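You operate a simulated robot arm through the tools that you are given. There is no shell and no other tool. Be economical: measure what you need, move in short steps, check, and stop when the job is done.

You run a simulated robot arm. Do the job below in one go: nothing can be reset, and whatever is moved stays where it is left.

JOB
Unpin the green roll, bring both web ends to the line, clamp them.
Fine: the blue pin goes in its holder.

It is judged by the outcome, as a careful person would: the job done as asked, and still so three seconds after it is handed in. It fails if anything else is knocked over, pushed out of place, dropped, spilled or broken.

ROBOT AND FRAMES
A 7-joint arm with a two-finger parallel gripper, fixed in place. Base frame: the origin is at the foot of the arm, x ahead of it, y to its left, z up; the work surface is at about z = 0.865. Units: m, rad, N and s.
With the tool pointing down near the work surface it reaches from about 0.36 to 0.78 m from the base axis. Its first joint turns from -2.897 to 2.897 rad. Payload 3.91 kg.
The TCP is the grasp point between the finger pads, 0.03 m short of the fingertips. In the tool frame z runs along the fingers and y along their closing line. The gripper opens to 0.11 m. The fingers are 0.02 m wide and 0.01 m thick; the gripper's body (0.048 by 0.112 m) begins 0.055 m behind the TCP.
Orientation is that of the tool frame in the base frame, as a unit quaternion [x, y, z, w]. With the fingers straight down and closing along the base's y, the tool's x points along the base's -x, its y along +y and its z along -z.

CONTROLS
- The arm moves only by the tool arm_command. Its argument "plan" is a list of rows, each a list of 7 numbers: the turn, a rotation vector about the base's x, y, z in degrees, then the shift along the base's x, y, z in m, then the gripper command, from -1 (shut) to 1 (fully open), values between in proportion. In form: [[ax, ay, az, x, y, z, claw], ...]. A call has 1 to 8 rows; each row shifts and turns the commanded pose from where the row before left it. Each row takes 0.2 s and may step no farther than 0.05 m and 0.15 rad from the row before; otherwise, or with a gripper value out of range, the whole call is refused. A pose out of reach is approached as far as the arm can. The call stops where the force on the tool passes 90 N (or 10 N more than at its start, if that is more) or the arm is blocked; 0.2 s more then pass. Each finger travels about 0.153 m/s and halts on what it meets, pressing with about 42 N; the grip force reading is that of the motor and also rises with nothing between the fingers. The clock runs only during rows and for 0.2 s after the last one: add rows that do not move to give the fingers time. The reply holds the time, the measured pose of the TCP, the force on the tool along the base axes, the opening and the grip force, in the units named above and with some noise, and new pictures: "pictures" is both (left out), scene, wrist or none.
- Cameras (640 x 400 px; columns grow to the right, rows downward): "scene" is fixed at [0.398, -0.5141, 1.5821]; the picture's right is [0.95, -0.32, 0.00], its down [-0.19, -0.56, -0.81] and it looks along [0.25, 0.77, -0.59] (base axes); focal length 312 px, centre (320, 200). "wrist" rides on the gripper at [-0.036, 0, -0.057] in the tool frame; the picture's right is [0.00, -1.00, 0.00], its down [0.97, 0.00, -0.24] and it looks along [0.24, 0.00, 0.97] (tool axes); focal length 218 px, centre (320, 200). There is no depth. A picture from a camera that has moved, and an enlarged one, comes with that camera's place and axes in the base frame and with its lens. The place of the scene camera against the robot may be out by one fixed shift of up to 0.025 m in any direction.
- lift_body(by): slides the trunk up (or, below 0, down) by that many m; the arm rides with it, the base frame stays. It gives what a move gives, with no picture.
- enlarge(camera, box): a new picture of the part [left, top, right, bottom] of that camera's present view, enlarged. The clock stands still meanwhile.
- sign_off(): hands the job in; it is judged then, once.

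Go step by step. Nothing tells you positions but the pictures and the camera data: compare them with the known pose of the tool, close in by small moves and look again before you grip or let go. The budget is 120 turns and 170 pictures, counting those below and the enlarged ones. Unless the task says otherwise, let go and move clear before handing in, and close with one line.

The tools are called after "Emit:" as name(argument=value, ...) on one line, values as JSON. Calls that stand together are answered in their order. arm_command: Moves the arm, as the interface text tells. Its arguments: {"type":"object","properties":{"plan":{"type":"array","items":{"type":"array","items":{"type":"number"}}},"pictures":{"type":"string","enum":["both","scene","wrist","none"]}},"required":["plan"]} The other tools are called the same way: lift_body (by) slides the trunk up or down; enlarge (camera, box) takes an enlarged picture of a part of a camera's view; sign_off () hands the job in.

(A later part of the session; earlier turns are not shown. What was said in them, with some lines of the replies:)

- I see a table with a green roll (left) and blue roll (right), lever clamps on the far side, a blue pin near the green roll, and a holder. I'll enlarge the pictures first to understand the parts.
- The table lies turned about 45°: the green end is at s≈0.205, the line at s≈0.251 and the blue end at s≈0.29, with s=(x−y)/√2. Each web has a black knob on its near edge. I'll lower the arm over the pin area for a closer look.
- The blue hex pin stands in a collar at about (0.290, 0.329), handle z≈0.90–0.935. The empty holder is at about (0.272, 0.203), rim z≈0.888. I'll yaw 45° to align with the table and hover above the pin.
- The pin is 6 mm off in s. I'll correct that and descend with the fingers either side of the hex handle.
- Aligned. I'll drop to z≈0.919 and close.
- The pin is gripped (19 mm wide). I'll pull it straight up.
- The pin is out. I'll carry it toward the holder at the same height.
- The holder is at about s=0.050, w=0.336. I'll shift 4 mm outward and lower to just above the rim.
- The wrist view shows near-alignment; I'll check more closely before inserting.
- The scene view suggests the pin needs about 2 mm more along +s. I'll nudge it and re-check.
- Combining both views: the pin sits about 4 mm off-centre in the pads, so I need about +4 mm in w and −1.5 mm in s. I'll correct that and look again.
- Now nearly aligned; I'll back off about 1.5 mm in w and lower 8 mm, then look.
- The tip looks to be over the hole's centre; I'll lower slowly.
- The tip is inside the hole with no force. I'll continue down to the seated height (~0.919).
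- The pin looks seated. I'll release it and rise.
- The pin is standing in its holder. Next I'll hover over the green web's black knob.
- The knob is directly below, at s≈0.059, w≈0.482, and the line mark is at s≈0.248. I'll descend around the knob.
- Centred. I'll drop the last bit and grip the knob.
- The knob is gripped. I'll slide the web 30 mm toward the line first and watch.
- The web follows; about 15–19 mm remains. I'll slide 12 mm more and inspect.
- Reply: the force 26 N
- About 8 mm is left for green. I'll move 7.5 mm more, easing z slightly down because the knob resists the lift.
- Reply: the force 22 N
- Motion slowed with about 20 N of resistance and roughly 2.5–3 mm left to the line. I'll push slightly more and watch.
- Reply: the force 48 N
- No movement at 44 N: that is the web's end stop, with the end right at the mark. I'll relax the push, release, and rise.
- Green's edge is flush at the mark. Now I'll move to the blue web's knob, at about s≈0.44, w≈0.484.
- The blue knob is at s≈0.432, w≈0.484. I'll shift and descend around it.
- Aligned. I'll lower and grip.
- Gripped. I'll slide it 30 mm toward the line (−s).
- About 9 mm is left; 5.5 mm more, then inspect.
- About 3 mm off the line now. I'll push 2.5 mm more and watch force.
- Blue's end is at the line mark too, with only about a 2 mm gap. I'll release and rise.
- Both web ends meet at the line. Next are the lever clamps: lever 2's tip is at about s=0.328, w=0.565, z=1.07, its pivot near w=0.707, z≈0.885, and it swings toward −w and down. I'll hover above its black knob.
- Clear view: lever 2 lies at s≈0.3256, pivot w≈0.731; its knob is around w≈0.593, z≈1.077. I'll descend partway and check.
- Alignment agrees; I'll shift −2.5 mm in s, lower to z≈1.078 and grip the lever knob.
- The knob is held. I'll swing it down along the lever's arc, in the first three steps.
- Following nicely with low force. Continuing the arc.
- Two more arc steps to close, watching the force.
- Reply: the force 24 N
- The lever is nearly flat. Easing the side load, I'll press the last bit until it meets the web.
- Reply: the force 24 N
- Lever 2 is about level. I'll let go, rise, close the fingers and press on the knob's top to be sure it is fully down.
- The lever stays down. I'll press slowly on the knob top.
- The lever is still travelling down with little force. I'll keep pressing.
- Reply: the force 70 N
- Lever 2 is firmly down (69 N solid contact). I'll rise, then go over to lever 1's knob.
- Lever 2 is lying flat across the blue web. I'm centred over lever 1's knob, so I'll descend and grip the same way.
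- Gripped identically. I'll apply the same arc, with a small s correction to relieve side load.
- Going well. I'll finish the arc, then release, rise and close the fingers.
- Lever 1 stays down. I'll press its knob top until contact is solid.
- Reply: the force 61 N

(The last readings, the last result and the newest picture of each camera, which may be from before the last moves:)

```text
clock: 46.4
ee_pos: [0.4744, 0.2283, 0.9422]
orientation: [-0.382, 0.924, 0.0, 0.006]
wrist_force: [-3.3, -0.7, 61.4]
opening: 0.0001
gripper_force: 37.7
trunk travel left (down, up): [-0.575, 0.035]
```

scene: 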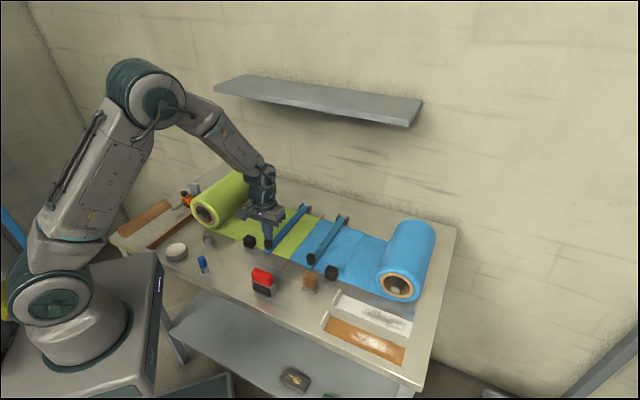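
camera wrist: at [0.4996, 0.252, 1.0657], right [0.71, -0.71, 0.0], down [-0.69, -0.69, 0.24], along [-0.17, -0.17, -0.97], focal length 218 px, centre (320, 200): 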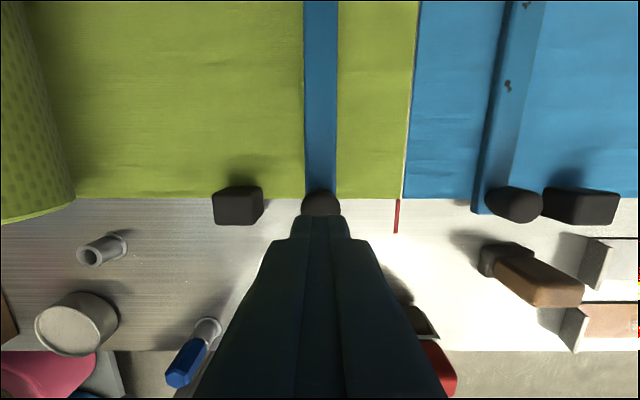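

Solid contact, so both levers are down. I'll rise clear and inspect everything.

Emit:
arm_command(plan=[[0, 0, 0, 0, 0, 0.05, -1], [0, 0, 0, 0, 0, 0.05, -1], [0, 0, 0, 0, 0, 0.05, -1], [0, 0, 0, 0, 0, 0.05, 0], [0, 0, 0, 0, 0, 0.05, 0]])

Emit:
enlarge(camera="scene", box=[255, 190, 365, 280])

Emit:
enlarge(camera="scene", box=[180, 225, 240, 285])

Emit:
enlarge(camera="scene", box=[275, 240, 307, 270])

```text
clock: 47.6
ee_pos: [0.4779, 0.2273, 1.1858]
orientation: [-0.382, 0.924, 0.0, 0.0]
wrist_force: [-0.2, -0.7, 0.5]
opening: 0.0551
gripper_force: 0.1
trunk travel left (down, up): [-0.575, 0.035]
camera wrist: at [0.5021, 0.2516, 1.2439], right [0.71, -0.71, 0.0], down [-0.69, -0.69, 0.24], along [-0.17, -0.17, -0.97], focal length 218 px, centre (320, 200)
```

scene: 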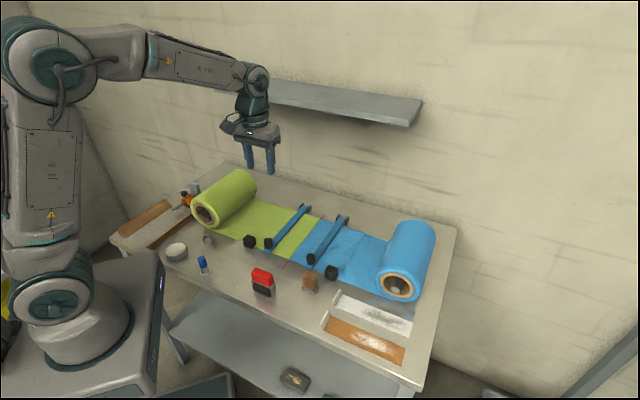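
wrist: 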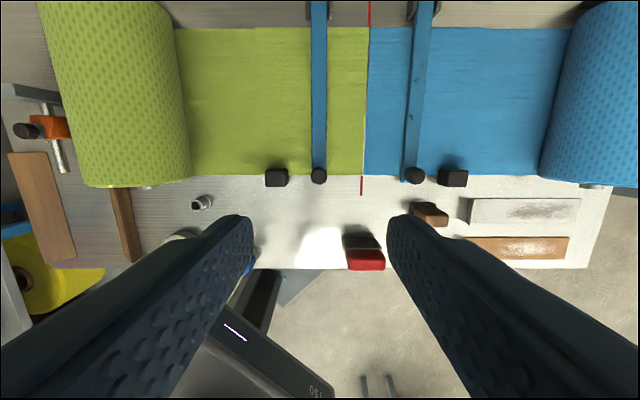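

```text
4.44 times, centred on (310, 235) of scene
camera zoom: at [0.398, -0.5141, 1.5821], right [0.95, -0.32, 0.0], down [-0.19, -0.56, -0.81], along [0.25, 0.77, -0.59], focal length 1387 px, centre (364, 44)
```

zoom: 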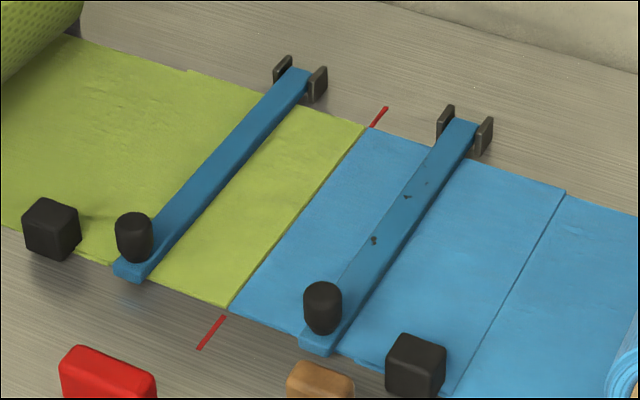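

```text
6.67 times, centred on (210, 255) of scene
camera zoom: at [0.398, -0.5141, 1.5821], right [0.95, -0.32, 0.0], down [-0.19, -0.56, -0.81], along [0.25, 0.77, -0.59], focal length 2081 px, centre (1053, -167)
```

zoom: 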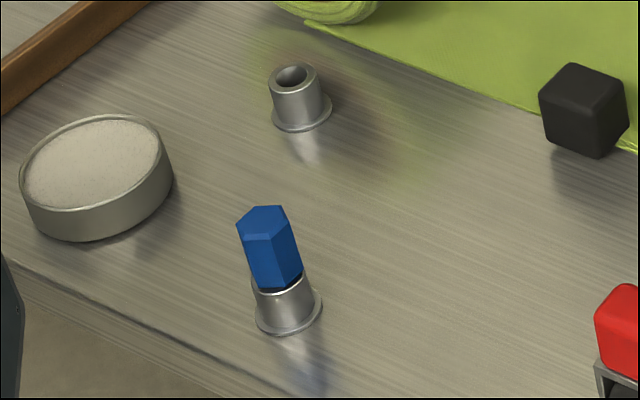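

```text
13.33 times, centred on (291, 255) of scene
camera zoom: at [0.398, -0.5141, 1.5821], right [0.95, -0.32, 0.0], down [-0.19, -0.56, -0.81], along [0.25, 0.77, -0.59], focal length 4161 px, centre (707, -533)
```

zoom: 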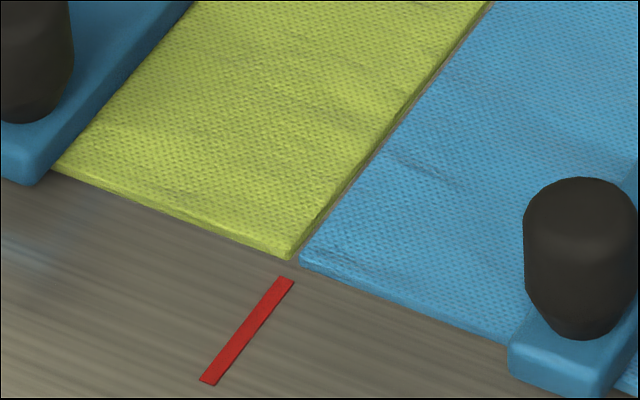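

Everything looks right; one last close look at how the pin sits in its holder.

Emit:
enlarge(camera="scene", box=[190, 245, 216, 280])

```text
11.43 times, centred on (203, 262) of scene
camera zoom: at [0.398, -0.5141, 1.5821], right [0.95, -0.32, 0.0], down [-0.19, -0.56, -0.81], along [0.25, 0.77, -0.59], focal length 3567 px, centre (1657, -514)
```

zoom: 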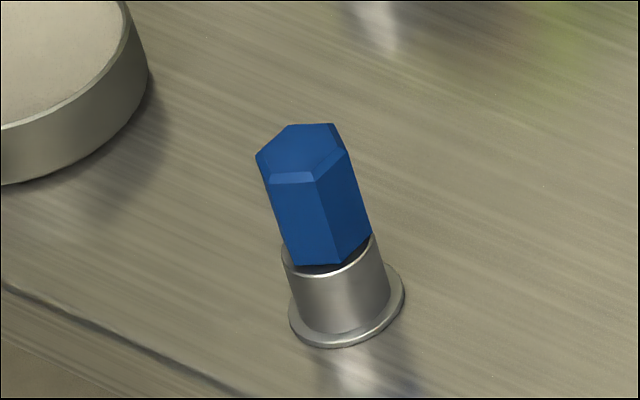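

The pin is seated upright in its holder, both web ends meet at the line, both clamps are down and the arm is clear, so I'm handing in.

Emit:
sign_off()

```text
The job is handed in.
```

The job is done and handed in: the green roll is unpinned and the blue pin sits in its holder. Both web ends are at the line, with green about 3 mm short at its end stop and a gap of about 2 mm between them. Both clamps are pressed down firmly.
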